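You operate a simulated robot arm through the tools that you are given. There is no shell and no other tool. Be economical: measure what you need, move in short steps, check, and stop when the job is done.

You are at the controls of a simulated two-armed robot. One attempt, no reset.

TASK
Press TEST once, then reset the breaker that the display names.
Fine: off, then on again; leave the other breakers; shut the box door.

It is judged by the outcome, as a careful person would: the job done as asked, and still so three seconds after it is handed in. It fails if anything else is knocked over, pushed out of place, dropped, spilled or broken.

THE ROBOT
Two 7-joint arms with two-finger parallel grippers on one trunk, hanging from a carriage that runs on a gantry, over the field with the corners [-2040, 1142], [-2039, -138], [261, -137], [260, 1143] (x, y) and turns from -366 to 322 degrees about z. Base frame: it is fixed where the carriage stands at the start and does not move with it; the origin is on the floor, on the carriage's upright axis, x ahead of it, y to its left, z up. Lengths are in mm, angles in degrees, forces in N, time in s.
The left shoulder is at the start at [40, 173, 1530], the right one opposite. Each reaches about 891 mm from its shoulder. Places, roughly: air valve [700, -1300, 200]; black coupling [750, -1250, 250]; breaker box [1100, -200, 1200]; breaker box door [1100, -200, 1200]; can tap button [800, -1700, 300]; drain valve [800, -1000, 200]; filter feed valve [1000, -600, 900]; filter pump lever [1000, -800, 1100]; foot pedal [-700, 2500, 100]; long strip switch [900, -400, 500]; purple coupling [750, -1250, 250]; reel latch [700, -800, 100]; reel winding wheel [800, -600, 200]; short strip switch [-600, 2700, 100]; socket cover [-500, 2750, 0]; tank pump switch [1000, -900, 400]. Payload 3.43 kg a hand.
The TCP of each hand is the grasp point between the finger pads, 30 mm short of the fingertips. In the tool frame z runs along the fingers and y along their closing line. Largest opening 94 mm; finger width 28, thickness 10; the body of the gripper, 50 by 96 mm, starts 55 mm behind the TCP.
Orientation is that of the tool frame in the base frame, as a unit quaternion [w, x, y, z]. With the fingers straight down and closing along the base's y, the tool's x points along the base's -x, its y along +y and its z along -z.

THE INTERFACE
- The arms move only by the tool nudge_tool. It takes "left_commands", "right_commands" or both (then of equal length, played together; a hand with none holds still); each is a list of rows, each a list of 7 numbers: the finger opening in mm, from 0 to 94, then the shift along the tool's x, y, z in units of 50 mm (1.0 is 50 mm), then the turn, a rotation vector about the tool's x, y, z in units of 4 degrees (1.0 is 4 degrees). In form: [[jaw, x, y, z, ax, ay, az], ...]. A call has 1 to 10 rows; each row shifts and turns the commanded pose from where the row before left it, along the tool's axes as they then stand. A call with a number of a shift or a turn outside -1 to 1 is refused whole. Rows are played at 5 a second. More than 50 mm and 8.6 degrees between two rows, or a gripper value outside its range, and nothing of the call is played. Where a pose cannot be reached the arm comes as near as it can. A force on the tool above 40 N (or 10 N above the force at the start of the call, whichever is more), or a blocked arm, ends the call early, and 0.2 s more pass. Each finger travels about 72 mm/s and halts on what it meets, pressing with about 25 N; the grip force reading is that of the motor and also rises with nothing between the fingers. The clock runs only during rows and for 0.2 s after the last one: add rows that do not move to give the fingers time. It gives the time, the measured TCP pose, the force on the tool (base axes), the opening and the grip force at its end, in the units of the frame above (readings bear some noise), with the torque about the TCP (base axes, N m) and any sound that the robot's microphone picked up, and new pictures: "pictures" is both (left out), scene, wrist or none (wrist: the cameras of the hands that moved).
- Cameras (640 x 400 px; columns grow to the right, rows downward): "scene" is now at [231.5, -18.8, 1829.9]; the picture's right is [-0.15, -0.99, 0.00], its down [-0.62, 0.10, -0.78] and it looks along [0.77, -0.12, -0.63] (base axes); focal length 262 px, centre (320, 200). "left" rides on the left gripper at [76, -14, -102] in its tool frame; the picture's right is [0.18, 0.98, 0.00], its down [-0.75, 0.14, -0.64] and it looks along [-0.63, 0.12, 0.77] (tool axes); focal length 243 px, centre (320, 200). "right" rides on the right gripper at [76, 14, -103] in its tool frame; the picture's right is [-0.18, 0.98, 0.00], its down [-0.75, -0.14, -0.64] and it looks along [-0.63, -0.12, 0.77] (tool axes); focal length 243 px, centre (320, 200). There is no depth. A picture from a camera that has moved, and an enlarged one, comes with that camera's place and axes in the base frame and with its lens. The place of the scene camera against the robot may be out by one fixed shift of up to 25 mm in any direction.
- move_column(by): slides the trunk up (or, below 0, down) by that many mm; the arms and the scene camera ride with it, the base frame stays. It gives what a move gives, with no picture.
- drive_base(legs): drives the robot by 1 to 6 legs, each [ahead, left, turn to the left] in mm, mm and degrees, along the robot's own axes; the way and the turn of a leg run together, so that a leg with both is an arc; at most 1500 mm and 180 degrees a leg. The arms and the cameras ride along, it lands a little off, and it stops where it bumps. It keeps to its track: a leg is cut to what the track allows. It gives what a move gives, and a new picture of the scene camera.
- head_to(pan, tilt): turns the head with the scene camera to pan (to the left, within 86 degrees either way) and tilt (down, from -29 to 69), counted from straight ahead of the robot. It gives what a move gives, and a new picture of the scene camera.
- enlarge(camera, box): a new picture of the part [left, top, right, bottom] of that camera's present view, enlarged. No time passes.
- job_done(): hands the job in; it is judged then, once.

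Go step by step. Nothing tells you exact positions but the pictures and the camera data: compare them with the known pose of the tool, close in by small moves and look again before you grip or let go. The budget is 120 turns and 260 pictures, counting those below and the enlarged ones. Unless the task says otherwise, let go and move clear before handing in, and close with one line.

The tools are called after "Call:" as name(argument=value, ...) on one line, values as JSON. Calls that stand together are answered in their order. nudge_tool: Moves the arms, as the interface text tells. Its arguments: {"type":"object","properties":{"left_commands":{"type":"array"},"right_commands":{"type":"array"},"pictures":{"type":"string","enum":["both","scene","wrist","none"]}},"required":[]} The other tools are called the same way: move_column (by) slides the trunk up or down; drive_base (legs) drives the base; head_to (pan, tilt) turns the head that bears the scene camera; enlarge (camera, box) takes an enlarged picture of a part of a camera's view; job_done () hands the job in.

At the start:

```text
clock: 0.0
left_tcp_pos: [620.9, 160.3, 1502.8]
left_tcp_rot: [0.0, 0.0, 1.0, 0.0]
left_force: [-0.5, 0.3, -1.2]
left_torque: [-0.03, -0.01, 0.02]
left_opening: 94.1
left_gripper_force: 0.0
right_tcp_pos: [418.0, -337.3, 1488.7]
right_tcp_rot: [0.0, 0.0, 1.0, 0.0]
right_force: [-0.4, -0.9, -0.1]
right_torque: [-0.02, -0.01, 0.0]
right_opening: 93.8
right_gripper_force: 0.0
trunk travel left (down, up): [-683.0, 98.0]
robot x, y, heading: [6.1, 0.4, 0.3]
head pan, tilt: [-8.7, 38.9]
```

scene: 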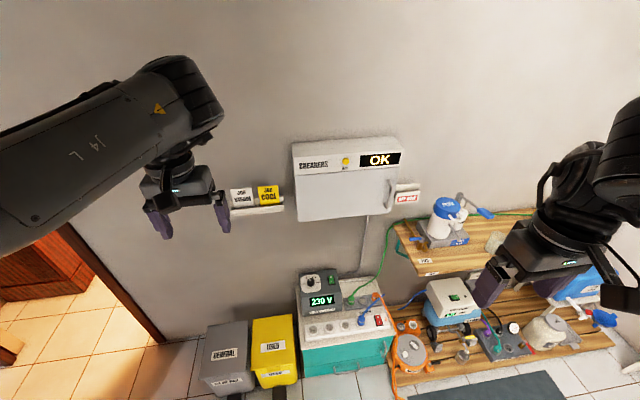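
right: 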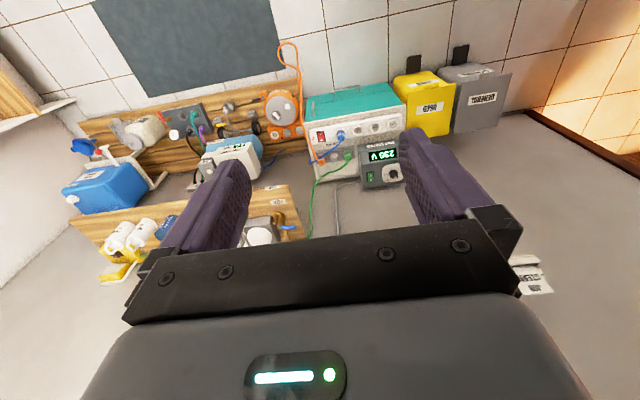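
left: 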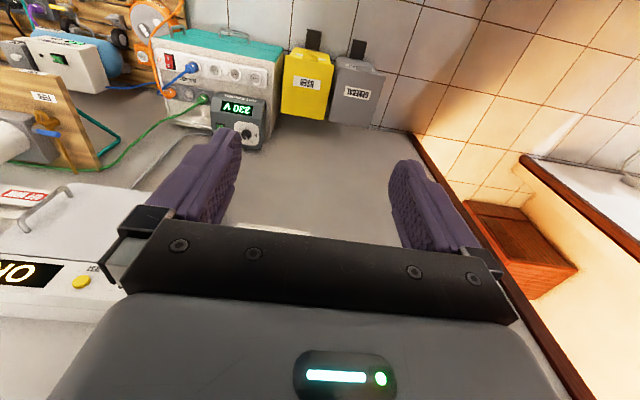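

I see the breaker box on the wall ahead, with a door handle on the right, a yellow TEST button and an OK display on the top strip. First I take a closer look.

Call:
enlarge(camera="scene", box=[270, 120, 430, 230])

Call:
enlarge(camera="left", box=[0, 170, 160, 310])

```text
3.64 times, centred on (350, 175) of scene
camera zoom: at [231.5, -18.8, 1829.9], right [-0.15, -0.99, 0.0], down [-0.62, 0.1, -0.78], along [0.77, -0.12, -0.63], focal length 953 px, centre (211, 291)
```

zoom: 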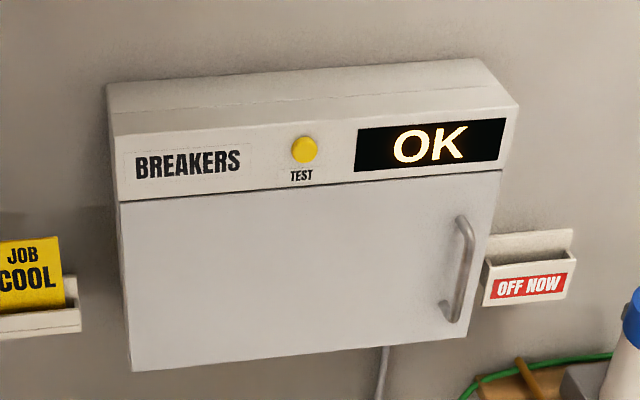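

```text
2.86 times, centred on (80, 240) of left
camera zoom: at [544.6, 146.0, 1604.2], right [-0.18, 0.98, 0.0], down [0.75, 0.14, 0.64], along [0.63, 0.12, -0.77], focal length 693 px, centre (1006, 86)
```

zoom: 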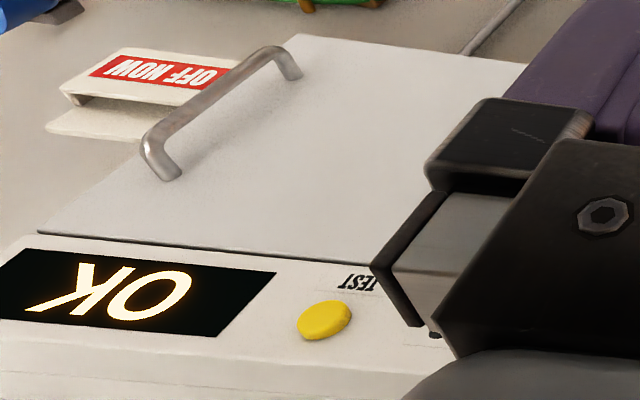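

TEST button is near [1069, -247, 1328] and the handle near [1040, -425, 1110–1230]. I retract the left arm out of the door's swing, and then bring the carriage nearer.

Call:
nudge_tool(left_commands=[[94, 1, 0.5, 0, 0, 0, 0], [94, 1, 0.5, 0, 0, 0, 0], [94, 1, 0.5, 0, 0, 0, 0], [94, 1, 0.5, 0, 0, 0, 0], [94, 1, 0.5, 0, 0, 0, 0], [94, 0, 0, 0, 0, 0, 0]], pictures="none")

Call:
drive_base(legs=[[200, -100, 0]])

Call:
move_column(by=-200)

Call:
head_to(pan=-10, tilt=30)

```text
refused: row 1 steps farther than a row can; nothing moved
```

```text
clock: 1.7
left_tcp_pos: [820.9, 61.0, 1501.7]
left_tcp_rot: [0.0, -0.001, 1.0, -0.001]
left_force: [-0.4, -0.8, 0.0]
left_torque: [0.01, -0.02, -0.02]
left_opening: 94.1
left_gripper_force: 0.0
right_tcp_pos: [617.1, -436.6, 1488.4]
right_tcp_rot: [0.001, 0.0, 1.0, 0.0]
right_force: [-0.7, -0.4, 0.2]
right_torque: [0.04, -0.02, -0.02]
right_opening: 93.9
right_gripper_force: 0.0
trunk travel left (down, up): [-683.0, 98.0]
robot x, y, heading: [201.1, -103.5, 0.3]
head pan, tilt: [-8.7, 38.9]
camera scene: at [430.7, -118.7, 1829.9], right [-0.15, -0.99, 0.0], down [-0.62, 0.1, -0.78], along [0.77, -0.12, -0.63], focal length 262 px, centre (320, 200)
```

scene: 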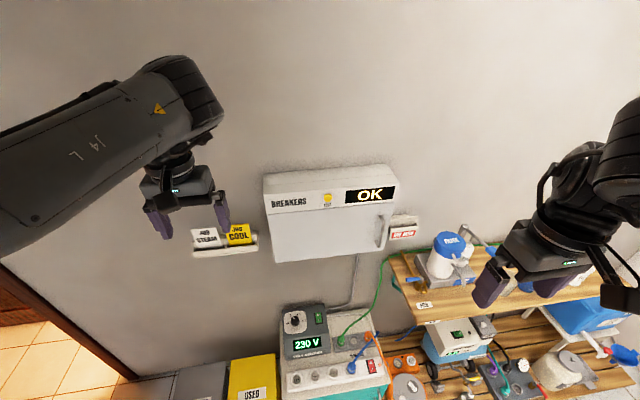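

```text
clock: 3.9
left_tcp_pos: [820.6, 60.5, 1301.7]
left_tcp_rot: [0.0, 0.0, 1.0, 0.0]
left_force: [-1.3, -0.4, 1.3]
left_torque: [-0.01, -0.01, 0.0]
left_opening: 94.1
left_gripper_force: 0.1
right_tcp_pos: [617.6, -436.2, 1289.3]
right_tcp_rot: [-0.001, 0.0, 1.0, 0.002]
right_force: [0.2, -0.1, 0.1]
right_torque: [-0.02, -0.03, 0.01]
right_opening: 93.6
right_gripper_force: 0.0
trunk travel left (down, up): [-483.0, 298.0]
robot x, y, heading: [201.5, -102.9, -0.3]
head pan, tilt: [-8.7, 38.9]
```

```text
clock: 4.6
left_tcp_pos: [820.7, 60.4, 1301.7]
left_tcp_rot: [0.001, 0.0, 1.0, 0.0]
left_force: [0.3, -0.4, 0.4]
left_torque: [0.01, -0.04, 0.0]
left_opening: 94.1
left_gripper_force: 0.0
right_tcp_pos: [618.1, -435.8, 1289.0]
right_tcp_rot: [0.0, 0.0, 1.0, 0.0]
right_force: [-0.3, -0.2, -0.2]
right_torque: [0.01, -0.01, 0.02]
right_opening: 94.1
right_gripper_force: 0.0
trunk travel left (down, up): [-483.0, 298.0]
robot x, y, heading: [200.7, -99.2, 0.1]
head pan, tilt: [-10.0, 30.0]
camera scene: at [435.1, -121.4, 1643.6], right [-0.17, -0.98, 0.0], down [-0.49, 0.09, -0.87], along [0.85, -0.15, -0.5], focal length 262 px, centre (320, 200)
```

scene: 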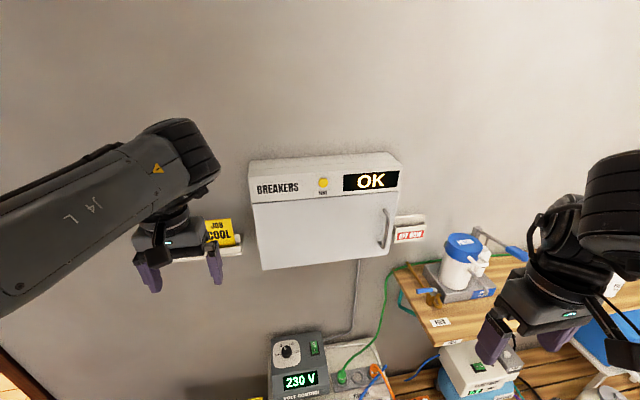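

I retract the left arm while turning the right gripper to point forward.

Call:
nudge_tool(left_commands=[[94, 0.85, 0.4, 0, 0, 0, 0], [94, 0.85, 0.4, 0, 0, 0, 0], [94, 0.85, 0.4, 0, 0, 0, 0], [94, 0.85, 0.4, 0, 0, 0, 0], [94, 0.85, 0.4, 0, 0, 0, 0], [94, 0.85, 0.4, 0, 0, 0, 0], [94, 0, 0, 0, 0, 0, 0], [94, 0, 0, 0, 0, 0, 0], [94, 0, 0, 0, 0, 0, 0], [94, 0, 0, 0, 0, 0, 0]], right_commands=[[0, 0, 0, 0, 0, -1, 0], [0, 0, 0, 0, 0, -1, 0], [0, 0, 0, 0, 0, -1, 0], [0, 0, 0, 0, 0, -1, 0], [0, 0, 0, 0, 0, -1, 0], [0, 0, 0, 0, 0, -1, 0], [0, 0, 0, 0, 0, -1, 0], [0, 0, 0, 0, 0, -1, 0], [0, 0, 0, 0, 0, -1, 0], [0, 0, 0, 0, 0, -1, 0]], pictures="none")

Call:
nudge_tool(right_commands=[[0, 0, 0, 0, 0, -1, 0], [0, 0, 0, 0, 0, -1, 0], [0, 0, 0, 0, 0, -1, 0], [0, 0, 0, 0, 0, -1, 0], [0, 0, 0, 0, 0, -1, 0], [0, 0, 0, 0, 0, -1, 0], [0, 0, 0, 0, 0, -1, 0], [0, 0, 0, 0, 0, -1, 0], [0, 0, 0, 0, 0, -1, 0], [0, 0, 0, 0, 0, -1, 0]], pictures="none")

Call:
nudge_tool(right_commands=[[0, 0, 0, 0, 0, -1, 0], [0, 0, 0, 0, 0, -1, 0], [0, 0, 0, 0, 0, -0.5, 0], [0, 0, 0, 0, 0, 0, 0]])

```text
clock: 6.8
left_tcp_pos: [563.7, 179.2, 1302.2]
left_tcp_rot: [0.0, 0.0, 1.0, 0.0]
left_force: [0.9, -0.2, -0.5]
left_torque: [-0.01, 0.0, -0.03]
left_opening: 94.0
left_gripper_force: 0.0
right_tcp_pos: [616.4, -436.9, 1288.0]
right_tcp_rot: [0.343, 0.001, 0.939, -0.001]
right_force: [-0.3, 0.1, 0.0]
right_torque: [0.0, 0.0, -0.01]
right_opening: 0.0
right_gripper_force: 24.8
trunk travel left (down, up): [-483.0, 298.0]
robot x, y, heading: [198.4, -100.4, 0.2]
head pan, tilt: [-10.0, 30.0]
```

```text
clock: 9.0
left_tcp_pos: [566.2, 179.5, 1301.5]
left_tcp_rot: [0.0, 0.0, 1.0, 0.0]
left_force: [-0.2, -0.1, -0.7]
left_torque: [-0.03, -0.01, -0.01]
left_opening: 93.7
left_gripper_force: 0.0
right_tcp_pos: [617.6, -436.7, 1288.6]
right_tcp_rot: [0.374, 0.001, 0.927, -0.001]
right_force: [0.3, 1.0, 0.0]
right_torque: [-0.03, -0.04, -0.02]
right_opening: 0.1
right_gripper_force: 24.9
right hand out of reach, approached as far as the arm can: row 2, 3, 4, 5, 6, 7, 8, 9, 10
trunk travel left (down, up): [-483.0, 298.0]
robot x, y, heading: [197.0, -101.9, 0.1]
head pan, tilt: [-10.0, 30.0]
```

```text
clock: 10.0
left_tcp_pos: [565.3, 177.8, 1302.4]
left_tcp_rot: [-0.001, -0.001, 1.0, 0.0]
left_force: [-1.1, 0.5, 1.1]
left_torque: [-0.04, -0.02, 0.01]
left_opening: 94.1
left_gripper_force: 0.1
right_tcp_pos: [616.7, -436.8, 1288.9]
right_tcp_rot: [0.391, 0.0, 0.92, 0.0]
right_force: [-0.3, -0.3, 0.0]
right_torque: [0.05, 0.02, -0.02]
right_opening: 0.2
right_gripper_force: 25.0
right hand out of reach, approached as far as the arm can: row 1, 2
trunk travel left (down, up): [-483.0, 298.0]
robot x, y, heading: [198.3, -98.3, 0.1]
head pan, tilt: [-10.0, 30.0]
camera scene: at [435.1, -121.4, 1643.7], right [-0.17, -0.98, 0.0], down [-0.49, 0.09, -0.87], along [0.85, -0.15, -0.5], focal length 262 px, centre (320, 200)
camera right: at [491.7, -421.5, 1304.8], right [0.13, 0.98, 0.13], down [0.06, -0.14, 0.99], along [0.99, -0.12, -0.08], focal length 243 px, centre (320, 200)
```

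scene: 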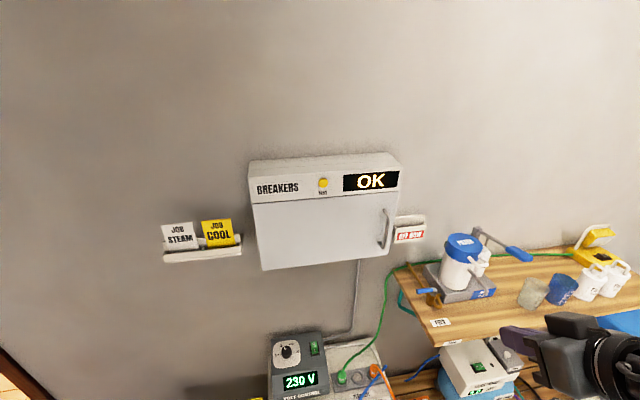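
right: 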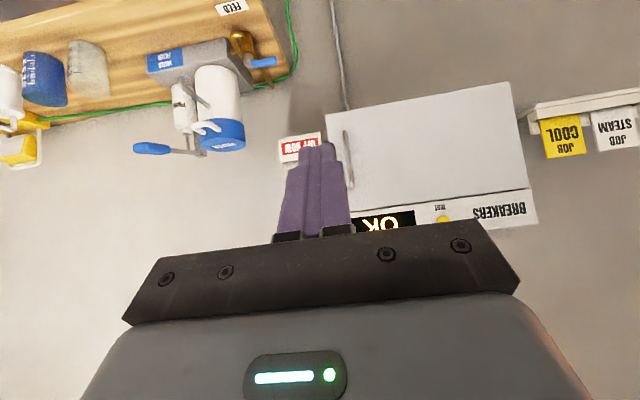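

The rotation stopped at about 46° because the hand is too close to the shoulder. I move it forward and continue the turn.

Call:
nudge_tool(right_commands=[[0, -0.65, 0, 0.67, 0, 0, 0], [0, -0.65, 0, 0.67, 0, 0, 0], [0, -0.65, 0, 0.67, 0, 0, 0], [0, -0.65, 0, 0.67, 0, 0, 0], [0, 0, 0, 0, 0, 0, 0]], pictures="none")

Call:
nudge_tool(right_commands=[[0, 0, 0, 0, 0, -1, 0], [0, 0, 0, 0, 0, -1, 0], [0, 0, 0, 0, 0, -1, 0], [0, 0, 0, 0, 0, -1, 0], [0, 0, 0, 0, 0, -1, 0], [0, 0, 0, 0, 0, -1, 0], [0, 0, 0, 0, 0, -1, 0]])

```text
clock: 11.2
left_tcp_pos: [564.9, 179.3, 1302.6]
left_tcp_rot: [0.0, 0.0, 1.0, 0.0]
left_force: [-0.5, -0.3, 0.2]
left_torque: [0.0, -0.02, -0.01]
left_opening: 93.7
left_gripper_force: 0.0
right_tcp_pos: [803.2, -435.9, 1287.3]
right_tcp_rot: [0.391, 0.0, 0.92, 0.0]
right_force: [0.7, -0.1, -0.5]
right_torque: [0.01, -0.01, 0.04]
right_opening: 0.0
right_gripper_force: 25.2
trunk travel left (down, up): [-483.0, 298.0]
robot x, y, heading: [203.7, -99.2, -0.0]
head pan, tilt: [-10.0, 30.0]
```

```text
clock: 12.8
left_tcp_pos: [564.3, 179.8, 1302.1]
left_tcp_rot: [0.0, 0.0, 1.0, 0.0]
left_force: [-0.1, -0.4, -1.1]
left_torque: [0.03, 0.02, 0.03]
left_opening: 94.2
left_gripper_force: 0.0
right_tcp_pos: [804.5, -437.1, 1289.3]
right_tcp_rot: [0.602, 0.001, 0.799, 0.0]
right_force: [0.3, -0.3, -0.3]
right_torque: [-0.01, 0.0, 0.01]
right_opening: 0.0
right_gripper_force: 24.7
trunk travel left (down, up): [-483.0, 298.0]
robot x, y, heading: [200.3, -98.8, 0.1]
head pan, tilt: [-10.0, 30.0]
camera scene: at [435.0, -121.4, 1643.7], right [-0.17, -0.98, 0.0], down [-0.49, 0.09, -0.87], along [0.85, -0.15, -0.5], focal length 262 px, centre (320, 200)
camera right: at [685.3, -422.1, 1243.5], right [0.05, 0.98, 0.18], down [-0.41, -0.14, 0.9], along [0.91, -0.12, 0.4], focal length 243 px, centre (320, 200)
```

scene: 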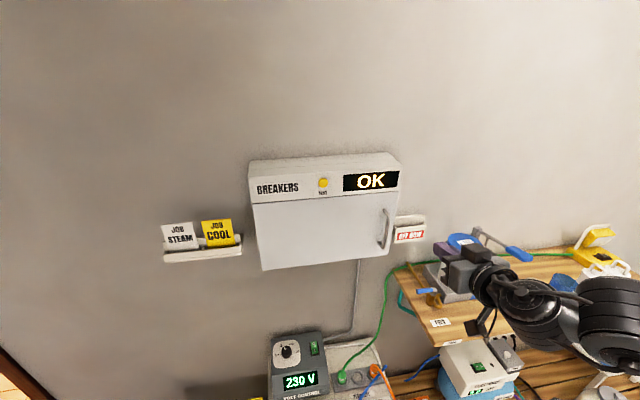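
right: 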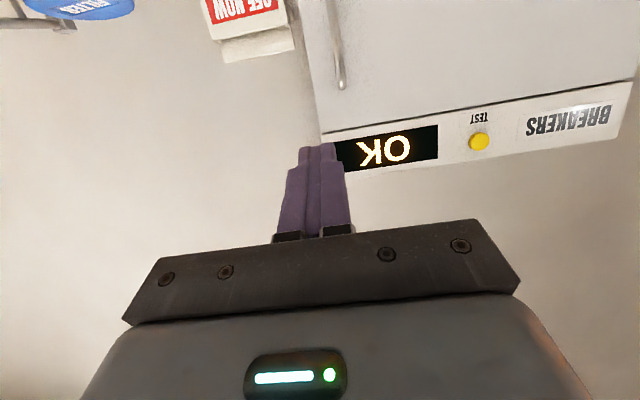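

I finish the rotation, then move in front of the TEST button (wrist triangulation puts it near [1046, -230, 1345]).

Call:
nudge_tool(right_commands=[[0, 0, 0, 0, 0, -1, 0], [0, 0, 0, 0, 0, -1, 0], [0, 0, 0, 0, 0, -1, 0], [0, 0, 0, 0, 0, -1, 0], [0, -0.22, 0.83, 0, 0, 0, 0], [0, -0.22, 0.83, 0, 0, 0, 0], [0, -0.22, 0.83, 0, 0, 0, 0], [0, -0.22, 0.83, 0, 0, 0, 0], [0, -0.22, 0.83, 0, 0, 0, 0], [0, 0, 0, 0, 0, 0, 0]])

```text
clock: 15.0
left_tcp_pos: [565.6, 179.9, 1302.5]
left_tcp_rot: [0.0, 0.001, 1.0, 0.001]
left_force: [-0.6, -0.5, 0.6]
left_torque: [0.03, -0.01, -0.03]
left_opening: 93.9
left_gripper_force: 0.0
right_tcp_pos: [804.0, -230.4, 1345.3]
right_tcp_rot: [0.708, 0.001, 0.707, 0.001]
right_force: [-0.1, -0.1, 0.4]
right_torque: [0.03, 0.0, -0.02]
right_opening: 0.2
right_gripper_force: 24.9
trunk travel left (down, up): [-483.0, 298.0]
robot x, y, heading: [198.9, -101.2, -0.2]
head pan, tilt: [-10.0, 30.0]
camera scene: at [435.0, -121.7, 1643.6], right [-0.17, -0.98, 0.0], down [-0.49, 0.09, -0.87], along [0.85, -0.15, -0.5], focal length 262 px, centre (320, 200)
camera right: at [703.9, -214.7, 1268.1], right [0.0, 0.98, 0.18], down [-0.64, -0.14, 0.75], along [0.77, -0.12, 0.63], focal length 243 px, centre (320, 200)
```

scene: 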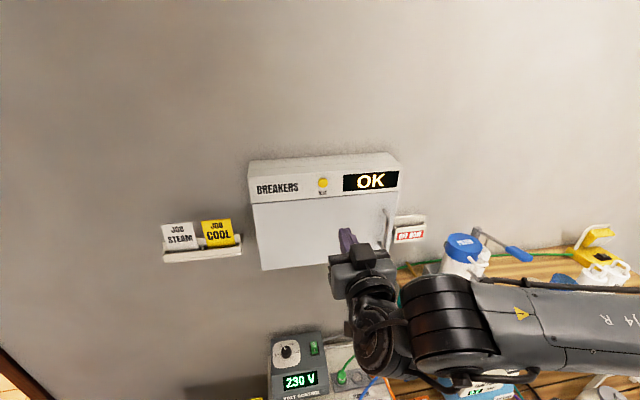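
right: 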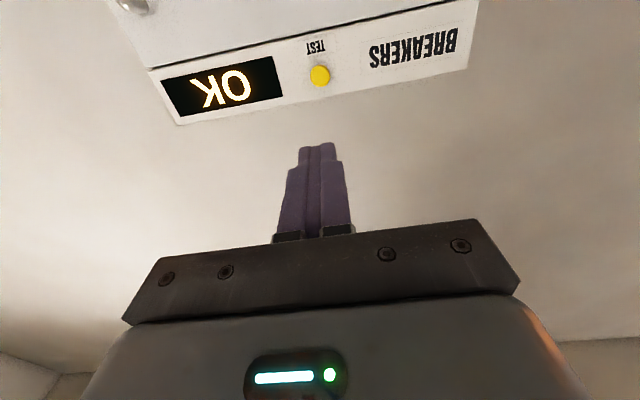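

The button is at about [1045, -230, 1344], consistent across views and directly ahead of the fingertips. I approach to about 20 mm short.

Call:
nudge_tool(right_commands=[[0, 0, 0, 0.95, 0, 0, 0], [0, 0, 0, 0.95, 0, 0, 0], [0, 0, 0, 0.95, 0, 0, 0], [0, 0, 0, 0.9, 0, 0, 0], [0, 0, 0, 0, 0, 0, 0]])

Call:
enlarge(camera="scene", box=[260, 140, 420, 240])

```text
clock: 16.2
left_tcp_pos: [565.1, 177.7, 1302.5]
left_tcp_rot: [0.0, 0.001, 1.0, 0.0]
left_force: [-0.5, -0.2, -0.6]
left_torque: [-0.01, 0.03, 0.01]
left_opening: 94.0
left_gripper_force: 0.0
right_tcp_pos: [960.9, -265.5, 1354.1]
right_tcp_rot: [0.707, 0.0, 0.707, 0.0]
right_force: [-0.3, 0.1, 0.5]
right_torque: [-0.03, -0.02, -0.01]
right_opening: 0.4
right_gripper_force: 24.8
right hand out of reach, approached as far as the arm can: row 3, 4
trunk travel left (down, up): [-483.0, 298.0]
robot x, y, heading: [199.0, -96.0, -0.1]
head pan, tilt: [-10.0, 30.0]
camera scene: at [435.0, -121.4, 1643.6], right [-0.17, -0.98, 0.0], down [-0.49, 0.09, -0.87], along [0.85, -0.15, -0.5], focal length 262 px, centre (320, 200)
camera right: at [859.5, -249.4, 1277.1], right [0.0, 0.98, 0.18], down [-0.64, -0.14, 0.75], along [0.77, -0.12, 0.63], focal length 243 px, centre (320, 200)
```

scene: 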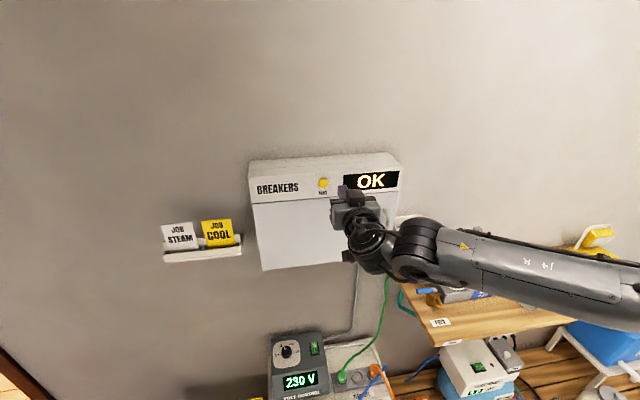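
right: 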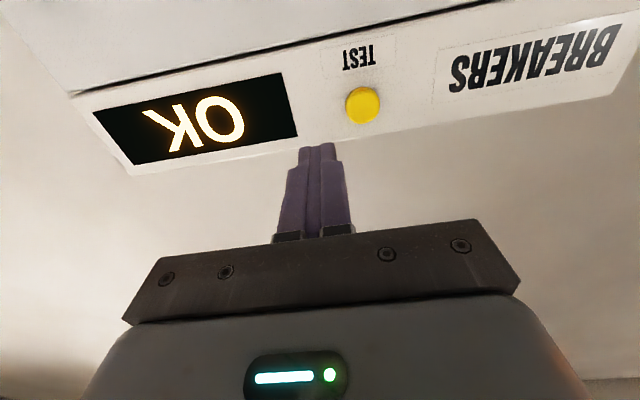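

```text
4.00 times, centred on (340, 190) of scene
camera zoom: at [435.0, -121.4, 1643.6], right [-0.17, -0.98, 0.0], down [-0.49, 0.09, -0.87], along [0.85, -0.15, -0.5], focal length 1048 px, centre (240, 240)
```

zoom: 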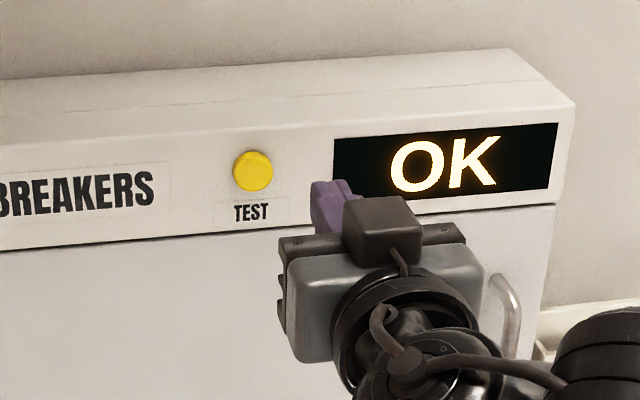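

The arm runs out of reach at x≈960, so I back off, drive the last bit of track forward, and try again with the hand yawed slightly in line with the forearm.

Call:
nudge_tool(right_commands=[[0, 0, 0, -0.95, 0, 0, 0], [0, 0, 0, -0.95, 0, 0, 0], [0, 0, 0, 0, -1, 0, 0], [0, 0, 0, 0, -1, 0, 0], [0, 0, 0, 0, -1, 0, 0], [0, 0, 0, 0, -1, 0, 0], [0, 0, 0, 0, -1, 0, 0], [0, 0, 0, 0, 0, 0, 0]], pictures="none")

Call:
drive_base(legs=[[58, 0, 0]])

```text
clock: 18.0
left_tcp_pos: [564.4, 179.0, 1302.6]
left_tcp_rot: [-0.001, 0.0, 1.0, 0.0]
left_force: [-0.4, 0.6, 0.5]
left_torque: [0.03, 0.0, -0.03]
left_opening: 93.9
left_gripper_force: 0.0
right_tcp_pos: [864.5, -264.0, 1353.8]
right_tcp_rot: [0.697, -0.122, 0.696, 0.123]
right_force: [-0.4, -0.2, -0.3]
right_torque: [-0.01, 0.0, -0.02]
right_opening: 0.0
right_gripper_force: 24.8
trunk travel left (down, up): [-483.0, 298.0]
robot x, y, heading: [200.6, -96.6, 0.4]
head pan, tilt: [-10.0, 30.0]
```

```text
clock: 18.9
left_tcp_pos: [623.8, 179.7, 1302.3]
left_tcp_rot: [0.001, 0.001, 1.0, 0.0]
left_force: [0.0, -0.2, 0.0]
left_torque: [-0.04, 0.02, 0.01]
left_opening: 94.1
left_gripper_force: 0.1
right_tcp_pos: [923.8, -264.0, 1354.4]
right_tcp_rot: [0.696, -0.122, 0.697, 0.122]
right_force: [0.3, 0.4, 0.3]
right_torque: [-0.03, -0.01, -0.01]
right_opening: 0.1
right_gripper_force: 24.9
trunk travel left (down, up): [-483.0, 298.0]
robot x, y, heading: [257.8, -96.1, -0.1]
head pan, tilt: [-10.0, 30.0]
camera scene: at [493.3, -121.5, 1643.8], right [-0.17, -0.98, 0.0], down [-0.49, 0.09, -0.87], along [0.85, -0.15, -0.5], focal length 262 px, centre (320, 200)
```

scene: 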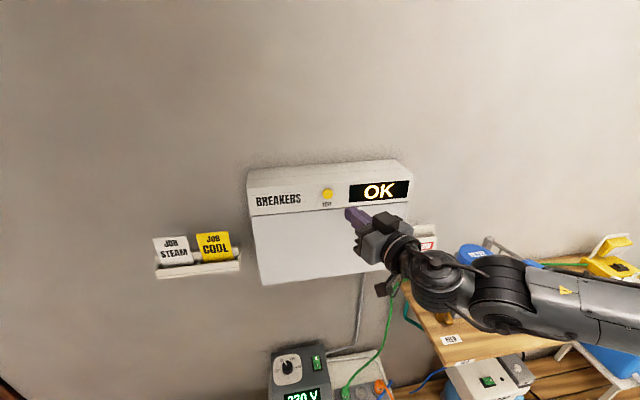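

Call:
nudge_tool(right_commands=[[0, 0.1, -0.06, 0.8, 0, 0, 0], [0, 0.1, -0.06, 0.82, 0, 0, 0], [0, 0, 0, 0, 0, 0, 0]])

Call:
enlarge(camera="scene", box=[260, 140, 420, 240])

```text
clock: 19.7
left_tcp_pos: [621.6, 179.2, 1301.9]
left_tcp_rot: [0.0, 0.001, 1.0, 0.0]
left_force: [-0.4, 0.9, -0.4]
left_torque: [0.0, 0.0, 0.02]
left_opening: 93.8
left_gripper_force: 0.1
right_tcp_pos: [1001.5, -241.9, 1343.9]
right_tcp_rot: [0.696, -0.123, 0.697, 0.123]
right_force: [0.0, 0.0, 0.3]
right_torque: [-0.01, 0.02, 0.0]
right_opening: 0.0
right_gripper_force: 24.7
trunk travel left (down, up): [-483.0, 298.0]
robot x, y, heading: [252.9, -98.8, 0.0]
head pan, tilt: [-10.0, 30.0]
camera scene: at [492.9, -121.6, 1643.6], right [-0.17, -0.98, 0.0], down [-0.49, 0.09, -0.87], along [0.85, -0.15, -0.5], focal length 262 px, centre (320, 200)
camera right: at [900.9, -262.8, 1267.0], right [-0.34, 0.92, 0.18], down [-0.55, -0.35, 0.75], along [0.76, 0.15, 0.63], focal length 243 px, centre (320, 200)
```

scene: 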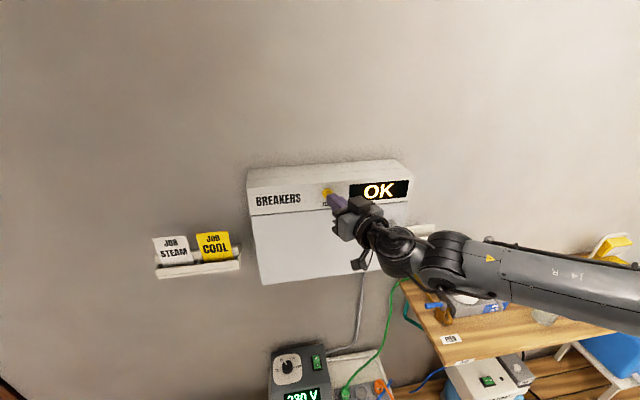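
right: 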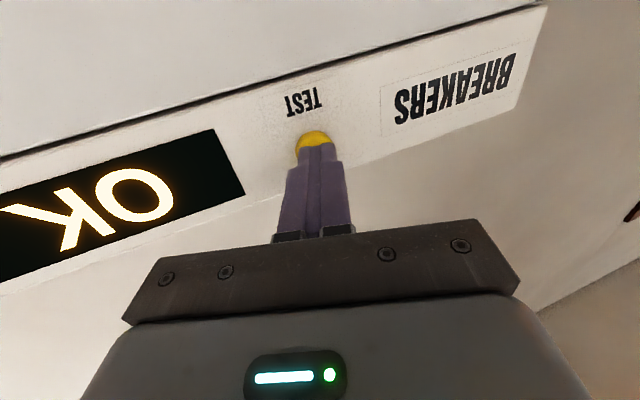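

```text
4.00 times, centred on (340, 190) of scene
camera zoom: at [492.9, -121.6, 1643.6], right [-0.17, -0.98, 0.0], down [-0.49, 0.09, -0.87], along [0.85, -0.15, -0.5], focal length 1048 px, centre (240, 240)
```

zoom: 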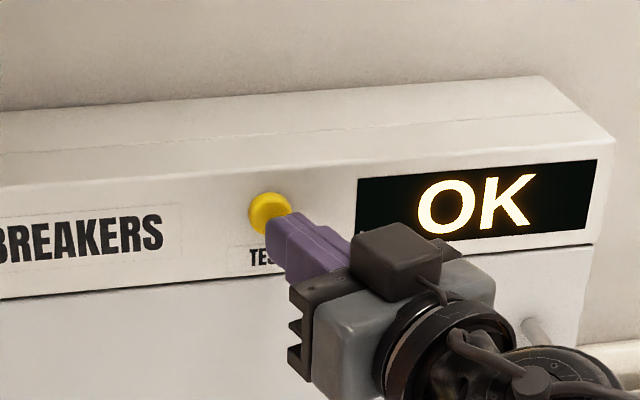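

The tip is aligned just short of the button. I press straight ahead in small steps.

Call:
nudge_tool(right_commands=[[0, 0, -0.034, 0.094, 0, 0, 0], [0, 0, -0.034, 0.094, 0, 0, 0], [0, 0, -0.034, 0.094, 0, 0, 0], [0, 0, -0.034, 0.094, 0, 0, 0]], pictures="scene")

Call:
enlarge(camera="scene", box=[260, 140, 420, 240])

```text
clock: 20.7
left_tcp_pos: [620.7, 179.1, 1300.8]
left_tcp_rot: [-0.001, 0.001, 1.0, 0.0]
left_force: [-0.4, -1.2, 0.0]
left_torque: [0.02, 0.02, 0.0]
left_opening: 93.9
left_gripper_force: 0.1
right_tcp_pos: [1016.5, -242.0, 1344.4]
right_tcp_rot: [0.696, -0.122, 0.697, 0.124]
right_force: [-24.3, -3.4, 4.7]
right_torque: [0.03, -0.25, -0.06]
right_opening: 0.0
right_gripper_force: 24.8
trunk travel left (down, up): [-483.0, 298.0]
robot x, y, heading: [257.1, -100.2, -0.1]
head pan, tilt: [-10.0, 30.0]
heard: click
camera scene: at [491.5, -121.9, 1643.3], right [-0.18, -0.98, 0.0], down [-0.49, 0.09, -0.87], along [0.85, -0.15, -0.5], focal length 262 px, centre (320, 200)
```

scene: 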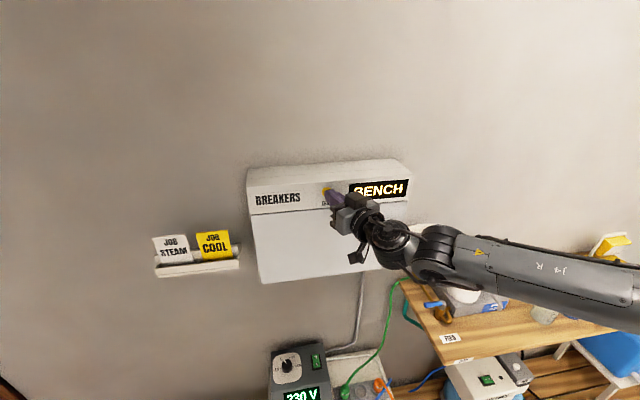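

```text
4.00 times, centred on (340, 190) of scene
camera zoom: at [491.5, -121.9, 1643.3], right [-0.18, -0.98, 0.0], down [-0.49, 0.09, -0.87], along [0.85, -0.15, -0.5], focal length 1048 px, centre (240, 240)
```

zoom: 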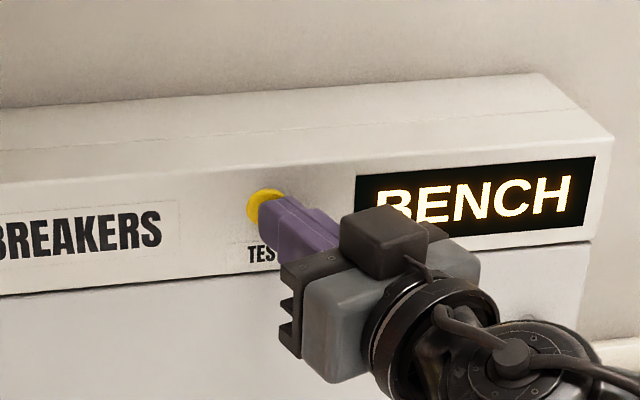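

TEST clicked and the display names BENCH. I back straight off, then open the fingers and move in front of the door handle (about [1015, -410, 1117–1240]).

Call:
nudge_tool(right_commands=[[0, 0, 0.31, -0.85, 0, 0, 0], [0, 0, 0.31, -0.85, 0, 0, 0], [60, 0.58, -0.63, -0.23, 0, 0, 0], [60, 0.58, -0.63, -0.23, 0, 0, 0], [60, 0.58, -0.63, -0.23, 0, 0, 0], [60, 0.58, -0.63, -0.23, 0, 0, 0], [60, 0.58, -0.63, -0.23, 0, 0, 0], [60, 0, 0, 0, 0, 0, 0]])

Call:
enlarge(camera="scene", box=[260, 140, 500, 290])

```text
clock: 22.5
left_tcp_pos: [622.3, 178.4, 1302.7]
left_tcp_rot: [0.0, 0.001, 1.0, 0.0]
left_force: [0.8, -0.9, -0.1]
left_torque: [-0.02, 0.02, -0.01]
left_opening: 94.0
left_gripper_force: 0.0
right_tcp_pos: [930.4, -410.9, 1198.1]
right_tcp_rot: [0.696, -0.123, 0.697, 0.122]
right_force: [-0.2, -0.3, -0.3]
right_torque: [0.02, 0.0, 0.0]
right_opening: 59.9
right_gripper_force: 0.0
trunk travel left (down, up): [-483.0, 298.0]
robot x, y, heading: [256.9, -100.6, -0.0]
head pan, tilt: [-10.0, 30.0]
camera scene: at [493.0, -121.5, 1643.7], right [-0.17, -0.98, 0.0], down [-0.49, 0.09, -0.87], along [0.85, -0.15, -0.5], focal length 262 px, centre (320, 200)
camera right: at [829.0, -431.5, 1121.7], right [-0.34, 0.92, 0.18], down [-0.56, -0.35, 0.75], along [0.76, 0.15, 0.63], focal length 243 px, centre (320, 200)
```

scene: 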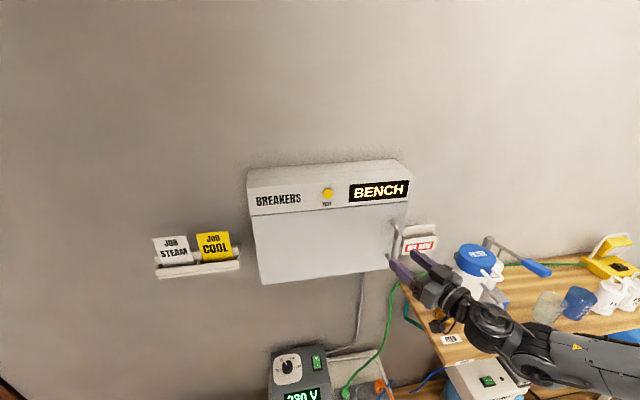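
right: 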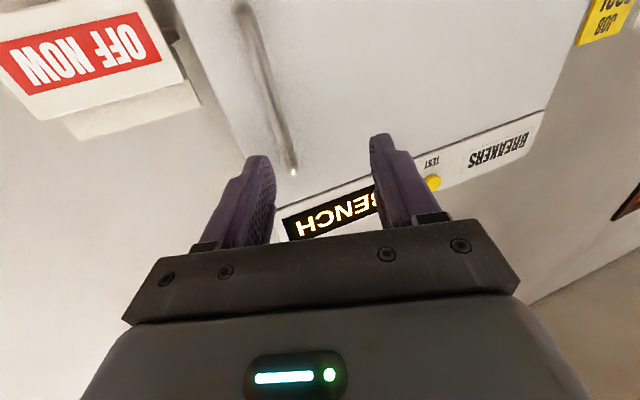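

```text
2.67 times, centred on (380, 215) of scene
camera zoom: at [493.0, -121.5, 1643.7], right [-0.17, -0.98, 0.0], down [-0.49, 0.09, -0.87], along [0.85, -0.15, -0.5], focal length 699 px, centre (160, 160)
```

zoom: 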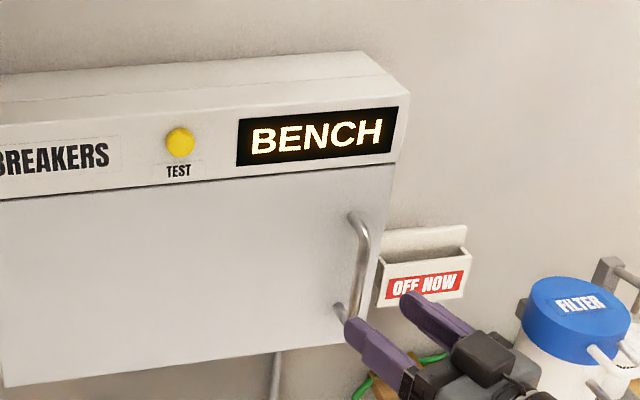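

The handle is at y≈-412, x≈1019, z 1120–1238, lying between the open fingers' paths. I advance so the fingers straddle it.

Call:
nudge_tool(right_commands=[[56, 0.13, -0.233, 0.64, 0, 0, 0], [56, 0.13, -0.25, 0.66, 0, 0, 0], [56, 0, 0, 0, 0, 0, 0]])

Call:
enlarge(camera="scene", box=[340, 180, 460, 290])

```text
clock: 23.3
left_tcp_pos: [623.6, 178.4, 1301.9]
left_tcp_rot: [0.0, 0.0, 1.0, 0.0]
left_force: [-0.2, -0.3, 0.0]
left_torque: [0.02, 0.01, -0.04]
left_opening: 94.0
left_gripper_force: 0.0
right_tcp_pos: [998.9, -410.5, 1186.7]
right_tcp_rot: [0.695, -0.123, 0.697, 0.123]
right_force: [0.0, -1.1, 0.7]
right_torque: [0.01, 0.02, 0.01]
right_opening: 56.1
right_gripper_force: 0.1
trunk travel left (down, up): [-483.0, 298.0]
robot x, y, heading: [258.5, -98.6, 0.1]
head pan, tilt: [-10.0, 30.0]
camera scene: at [492.8, -121.7, 1643.6], right [-0.17, -0.98, 0.0], down [-0.49, 0.09, -0.87], along [0.85, -0.15, -0.5], focal length 262 px, centre (320, 200)
camera right: at [897.6, -431.8, 1110.4], right [-0.33, 0.92, 0.18], down [-0.55, -0.35, 0.76], along [0.76, 0.15, 0.63], focal length 243 px, centre (320, 200)
```

scene: 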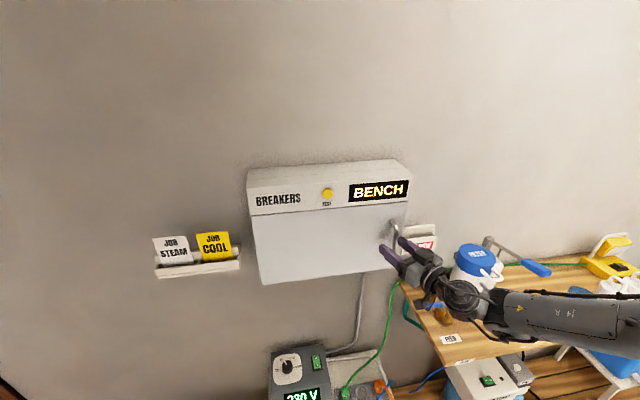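
right: 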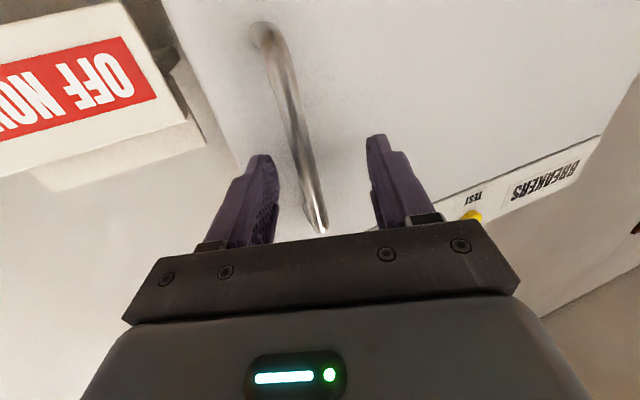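

```text
3.64 times, centred on (400, 235) of scene
camera zoom: at [492.8, -121.7, 1643.6], right [-0.17, -0.98, 0.0], down [-0.49, 0.09, -0.87], along [0.85, -0.15, -0.5], focal length 953 px, centre (29, 73)
```

zoom: 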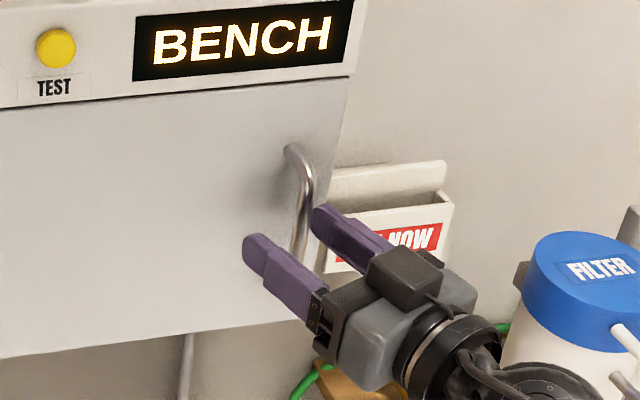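

The handle lies between the fingers. I close on it and let the grip settle.

Call:
nudge_tool(right_commands=[[0, 0, 0, 0, 0, 0, 0], [0, 0, 0, 0, 0, 0, 0], [0, 0, 0, 0, 0, 0, 0], [0, 0, 0, 0, 0, 0, 0]], pictures="wrist")

```text
clock: 24.3
left_tcp_pos: [623.0, 176.3, 1300.7]
left_tcp_rot: [-0.001, 0.001, 1.0, 0.0]
left_force: [-1.1, 1.1, 0.1]
left_torque: [0.0, 0.01, 0.02]
left_opening: 94.2
left_gripper_force: 0.0
right_tcp_pos: [997.7, -416.1, 1186.6]
right_tcp_rot: [0.696, -0.12, 0.698, 0.119]
right_force: [-0.8, -23.6, -3.2]
right_torque: [1.06, -0.75, -0.4]
right_opening: 11.4
right_gripper_force: 45.1
trunk travel left (down, up): [-483.0, 298.0]
robot x, y, heading: [254.8, -102.2, -0.0]
head pan, tilt: [-10.0, 30.0]
camera right: at [896.9, -437.0, 1110.3], right [-0.33, 0.93, 0.18], down [-0.55, -0.34, 0.76], along [0.76, 0.15, 0.63], focal length 243 px, centre (320, 200)
```

right: 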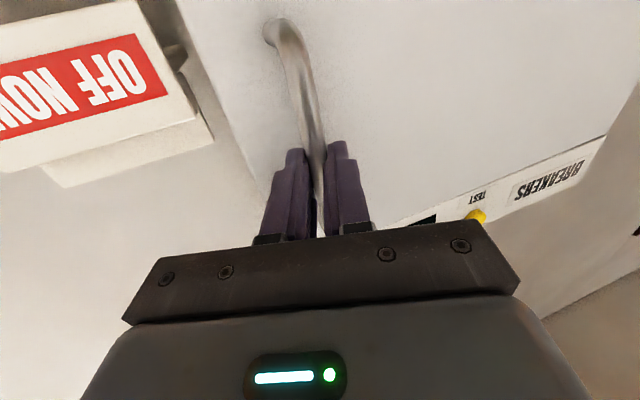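

Handle gripped. I relieve the side force, then pull along the door's arc, turning with it.

Call:
nudge_tool(right_commands=[[0, 0, -0.12, -0.04, 0, 0, 0], [0, 0, 0.23, -0.438, 1, 0, 0], [0, 0, 0.23, -0.438, 1, 0, 0], [0, 0, 0.23, -0.438, 1, 0, 0]])

```text
clock: 25.3
left_tcp_pos: [621.5, 180.3, 1302.9]
left_tcp_rot: [0.001, -0.001, 1.0, 0.001]
left_force: [-1.1, 0.4, -0.4]
left_torque: [-0.03, -0.04, 0.02]
left_opening: 94.2
left_gripper_force: 0.0
right_tcp_pos: [927.4, -396.2, 1187.2]
right_tcp_rot: [0.706, -0.05, 0.705, 0.052]
right_force: [2.2, 7.2, -0.7]
right_torque: [0.28, -0.25, 0.26]
right_opening: 11.7
right_gripper_force: 45.4
trunk travel left (down, up): [-483.0, 298.0]
robot x, y, heading: [257.0, -96.9, 0.0]
head pan, tilt: [-10.0, 30.0]
camera scene: at [493.1, -120.3, 1643.7], right [-0.17, -0.98, 0.0], down [-0.49, 0.09, -0.87], along [0.85, -0.15, -0.5], focal length 262 px, centre (320, 200)
camera right: at [824.7, -396.7, 1109.7], right [-0.14, 0.97, 0.19], down [-0.62, -0.23, 0.75], along [0.78, -0.01, 0.63], focal length 243 px, centre (320, 200)
```

scene: 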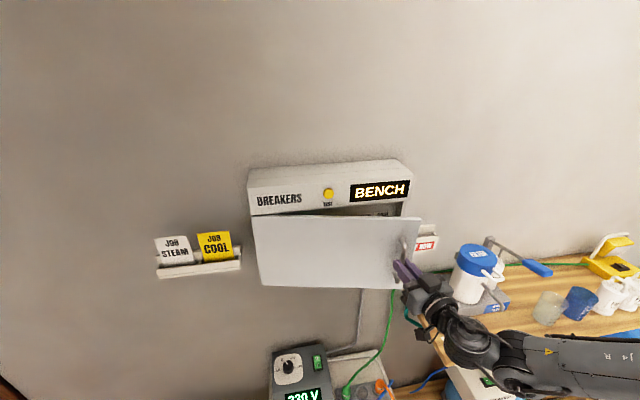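
right: 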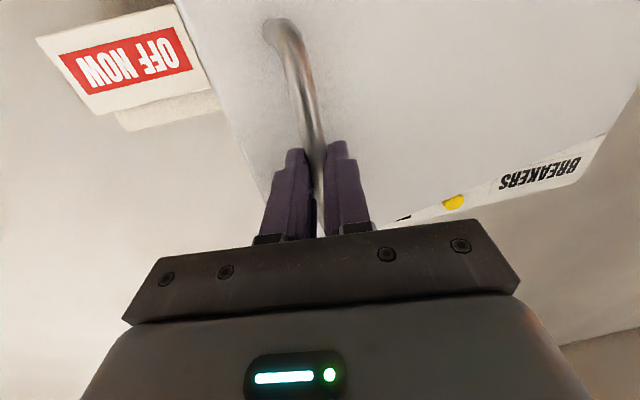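

The door opens freely. I continue along the arc.

Call:
nudge_tool(right_commands=[[0, 0, 0.25, -0.438, 1, 0, 0], [0, 0, 0.24, -0.438, 1, 0, 0], [0, 0, 0.24, -0.438, 1, 0, 0], [0, 0, 0.24, -0.438, 1, 0, 0], [0, 0, 0.24, -0.438, 1, 0, 0]])

```text
clock: 26.4
left_tcp_pos: [623.7, 182.0, 1303.3]
left_tcp_rot: [0.002, 0.0, 1.0, 0.001]
left_force: [0.1, -0.2, -0.1]
left_torque: [0.0, 0.01, 0.02]
left_opening: 94.0
left_gripper_force: 0.0
right_tcp_pos: [846.6, -353.2, 1189.0]
right_tcp_rot: [0.701, 0.039, 0.711, -0.043]
right_force: [9.5, 14.9, -13.3]
right_torque: [0.96, -0.31, 0.38]
right_opening: 11.8
right_gripper_force: 45.0
right hand out of reach, approached as far as the arm can: row 4, 5
trunk travel left (down, up): [-483.0, 298.0]
robot x, y, heading: [259.8, -100.1, 0.1]
head pan, tilt: [-10.0, 30.0]
stopped in row 5 (right hand): the force on the tool passed its limit at 57 N (the readings are from after the stop); the commanded pose is now the measured one
camera scene: at [493.8, -119.4, 1643.6], right [-0.17, -0.99, 0.0], down [-0.49, 0.09, -0.87], along [0.85, -0.15, -0.5], focal length 262 px, centre (320, 200)
camera right: at [745.7, -327.1, 1112.3], right [0.12, 0.98, 0.18], down [-0.64, -0.06, 0.76], along [0.76, -0.21, 0.62], focal length 243 px, centre (320, 200)
```

scene: 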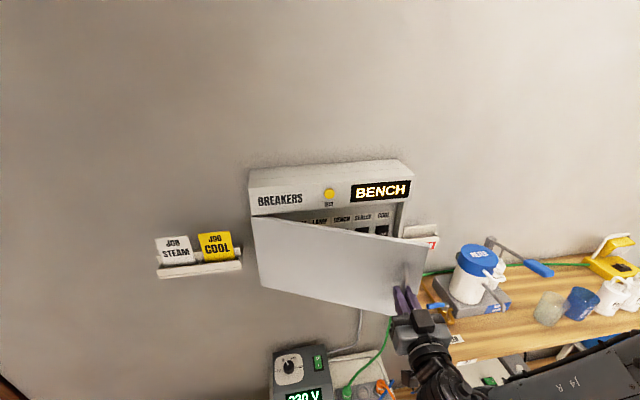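
right: 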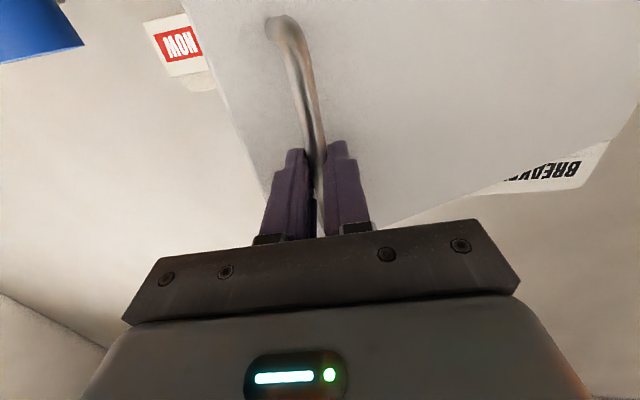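

The door is about 27° open and the arm is folded to its limit. I release the handle and back the carriage off.

Call:
nudge_tool(right_commands=[[60, 0, 0, 0, 0, 0, 0], [60, 0, 0, 0, 0, 0, 0], [60, 0, 0, 0, 0, 0, 0], [60, 0, 0, 0, 0, 0, 0]], pictures="wrist")

Call:
enlarge(camera="scene", box=[300, 170, 440, 270])

```text
clock: 27.4
left_tcp_pos: [622.9, 180.3, 1302.4]
left_tcp_rot: [0.001, 0.0, 1.0, 0.001]
left_force: [-0.3, -0.6, 1.0]
left_torque: [0.0, 0.0, 0.0]
left_opening: 94.1
left_gripper_force: 0.1
right_tcp_pos: [846.0, -358.4, 1189.3]
right_tcp_rot: [0.701, 0.042, 0.71, -0.047]
right_force: [0.4, -0.4, 0.7]
right_torque: [0.01, 0.03, -0.02]
right_opening: 60.1
right_gripper_force: 0.0
trunk travel left (down, up): [-483.0, 298.0]
robot x, y, heading: [256.4, -103.6, -0.1]
head pan, tilt: [-10.0, 30.0]
camera right: at [745.2, -331.8, 1113.4], right [0.13, 0.98, 0.18], down [-0.65, -0.05, 0.76], along [0.75, -0.21, 0.62], focal length 243 px, centre (320, 200)
```

right: 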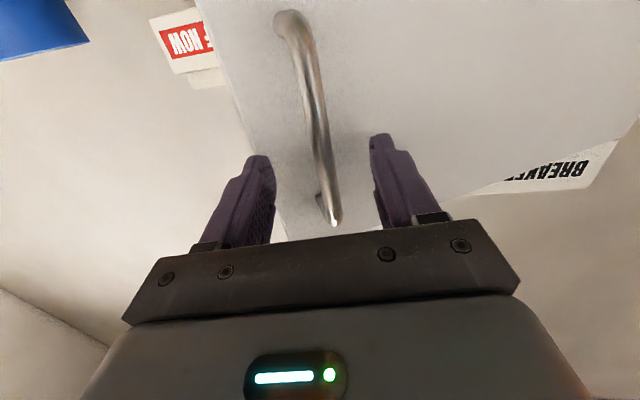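

```text
4.00 times, centred on (370, 220) of scene
camera zoom: at [493.2, -121.1, 1643.7], right [-0.17, -0.98, 0.0], down [-0.49, 0.09, -0.87], along [0.85, -0.15, -0.5], focal length 1048 px, centre (120, 120)
```

zoom: 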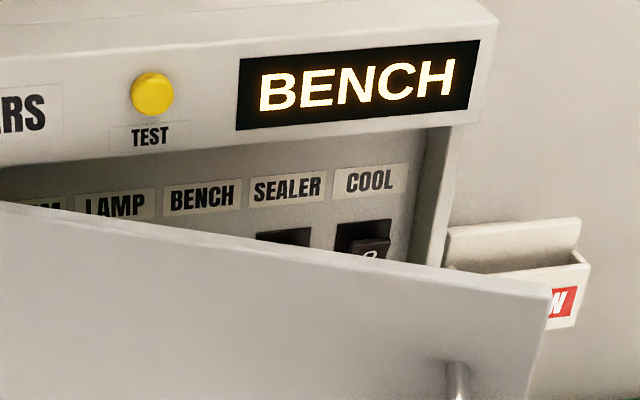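

The row reads …STEAM, LAMP, BENCH, SEALER, COOL. Now I back off with the jaws open, so the handle stays behind.

Call:
drive_base(legs=[[-130, 0, 0]])

```text
clock: 28.6
left_tcp_pos: [493.0, 179.0, 1302.3]
left_tcp_rot: [0.0, 0.0, 1.0, 0.001]
left_force: [-0.3, -0.2, 0.0]
left_torque: [0.01, -0.03, 0.01]
left_opening: 94.1
left_gripper_force: 0.1
right_tcp_pos: [716.4, -358.3, 1189.7]
right_tcp_rot: [0.701, 0.041, 0.71, -0.046]
right_force: [-0.8, 0.0, -0.6]
right_torque: [0.0, 0.0, 0.02]
right_opening: 59.9
right_gripper_force: 0.0
trunk travel left (down, up): [-483.0, 298.0]
robot x, y, heading: [126.6, -100.7, -0.3]
head pan, tilt: [-10.0, 30.0]
camera scene: at [363.6, -121.0, 1643.5], right [-0.17, -0.98, 0.0], down [-0.49, 0.09, -0.87], along [0.85, -0.15, -0.5], focal length 262 px, centre (320, 200)
```

scene: 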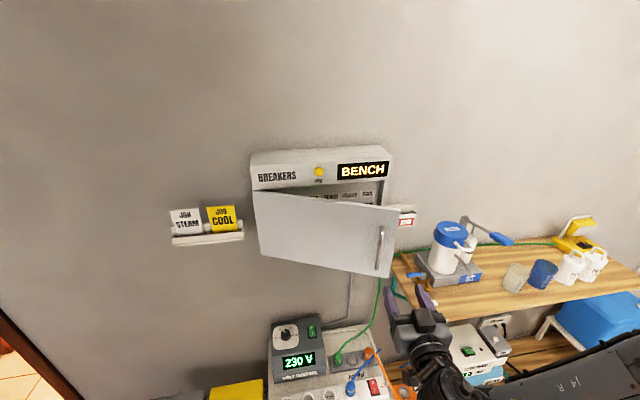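

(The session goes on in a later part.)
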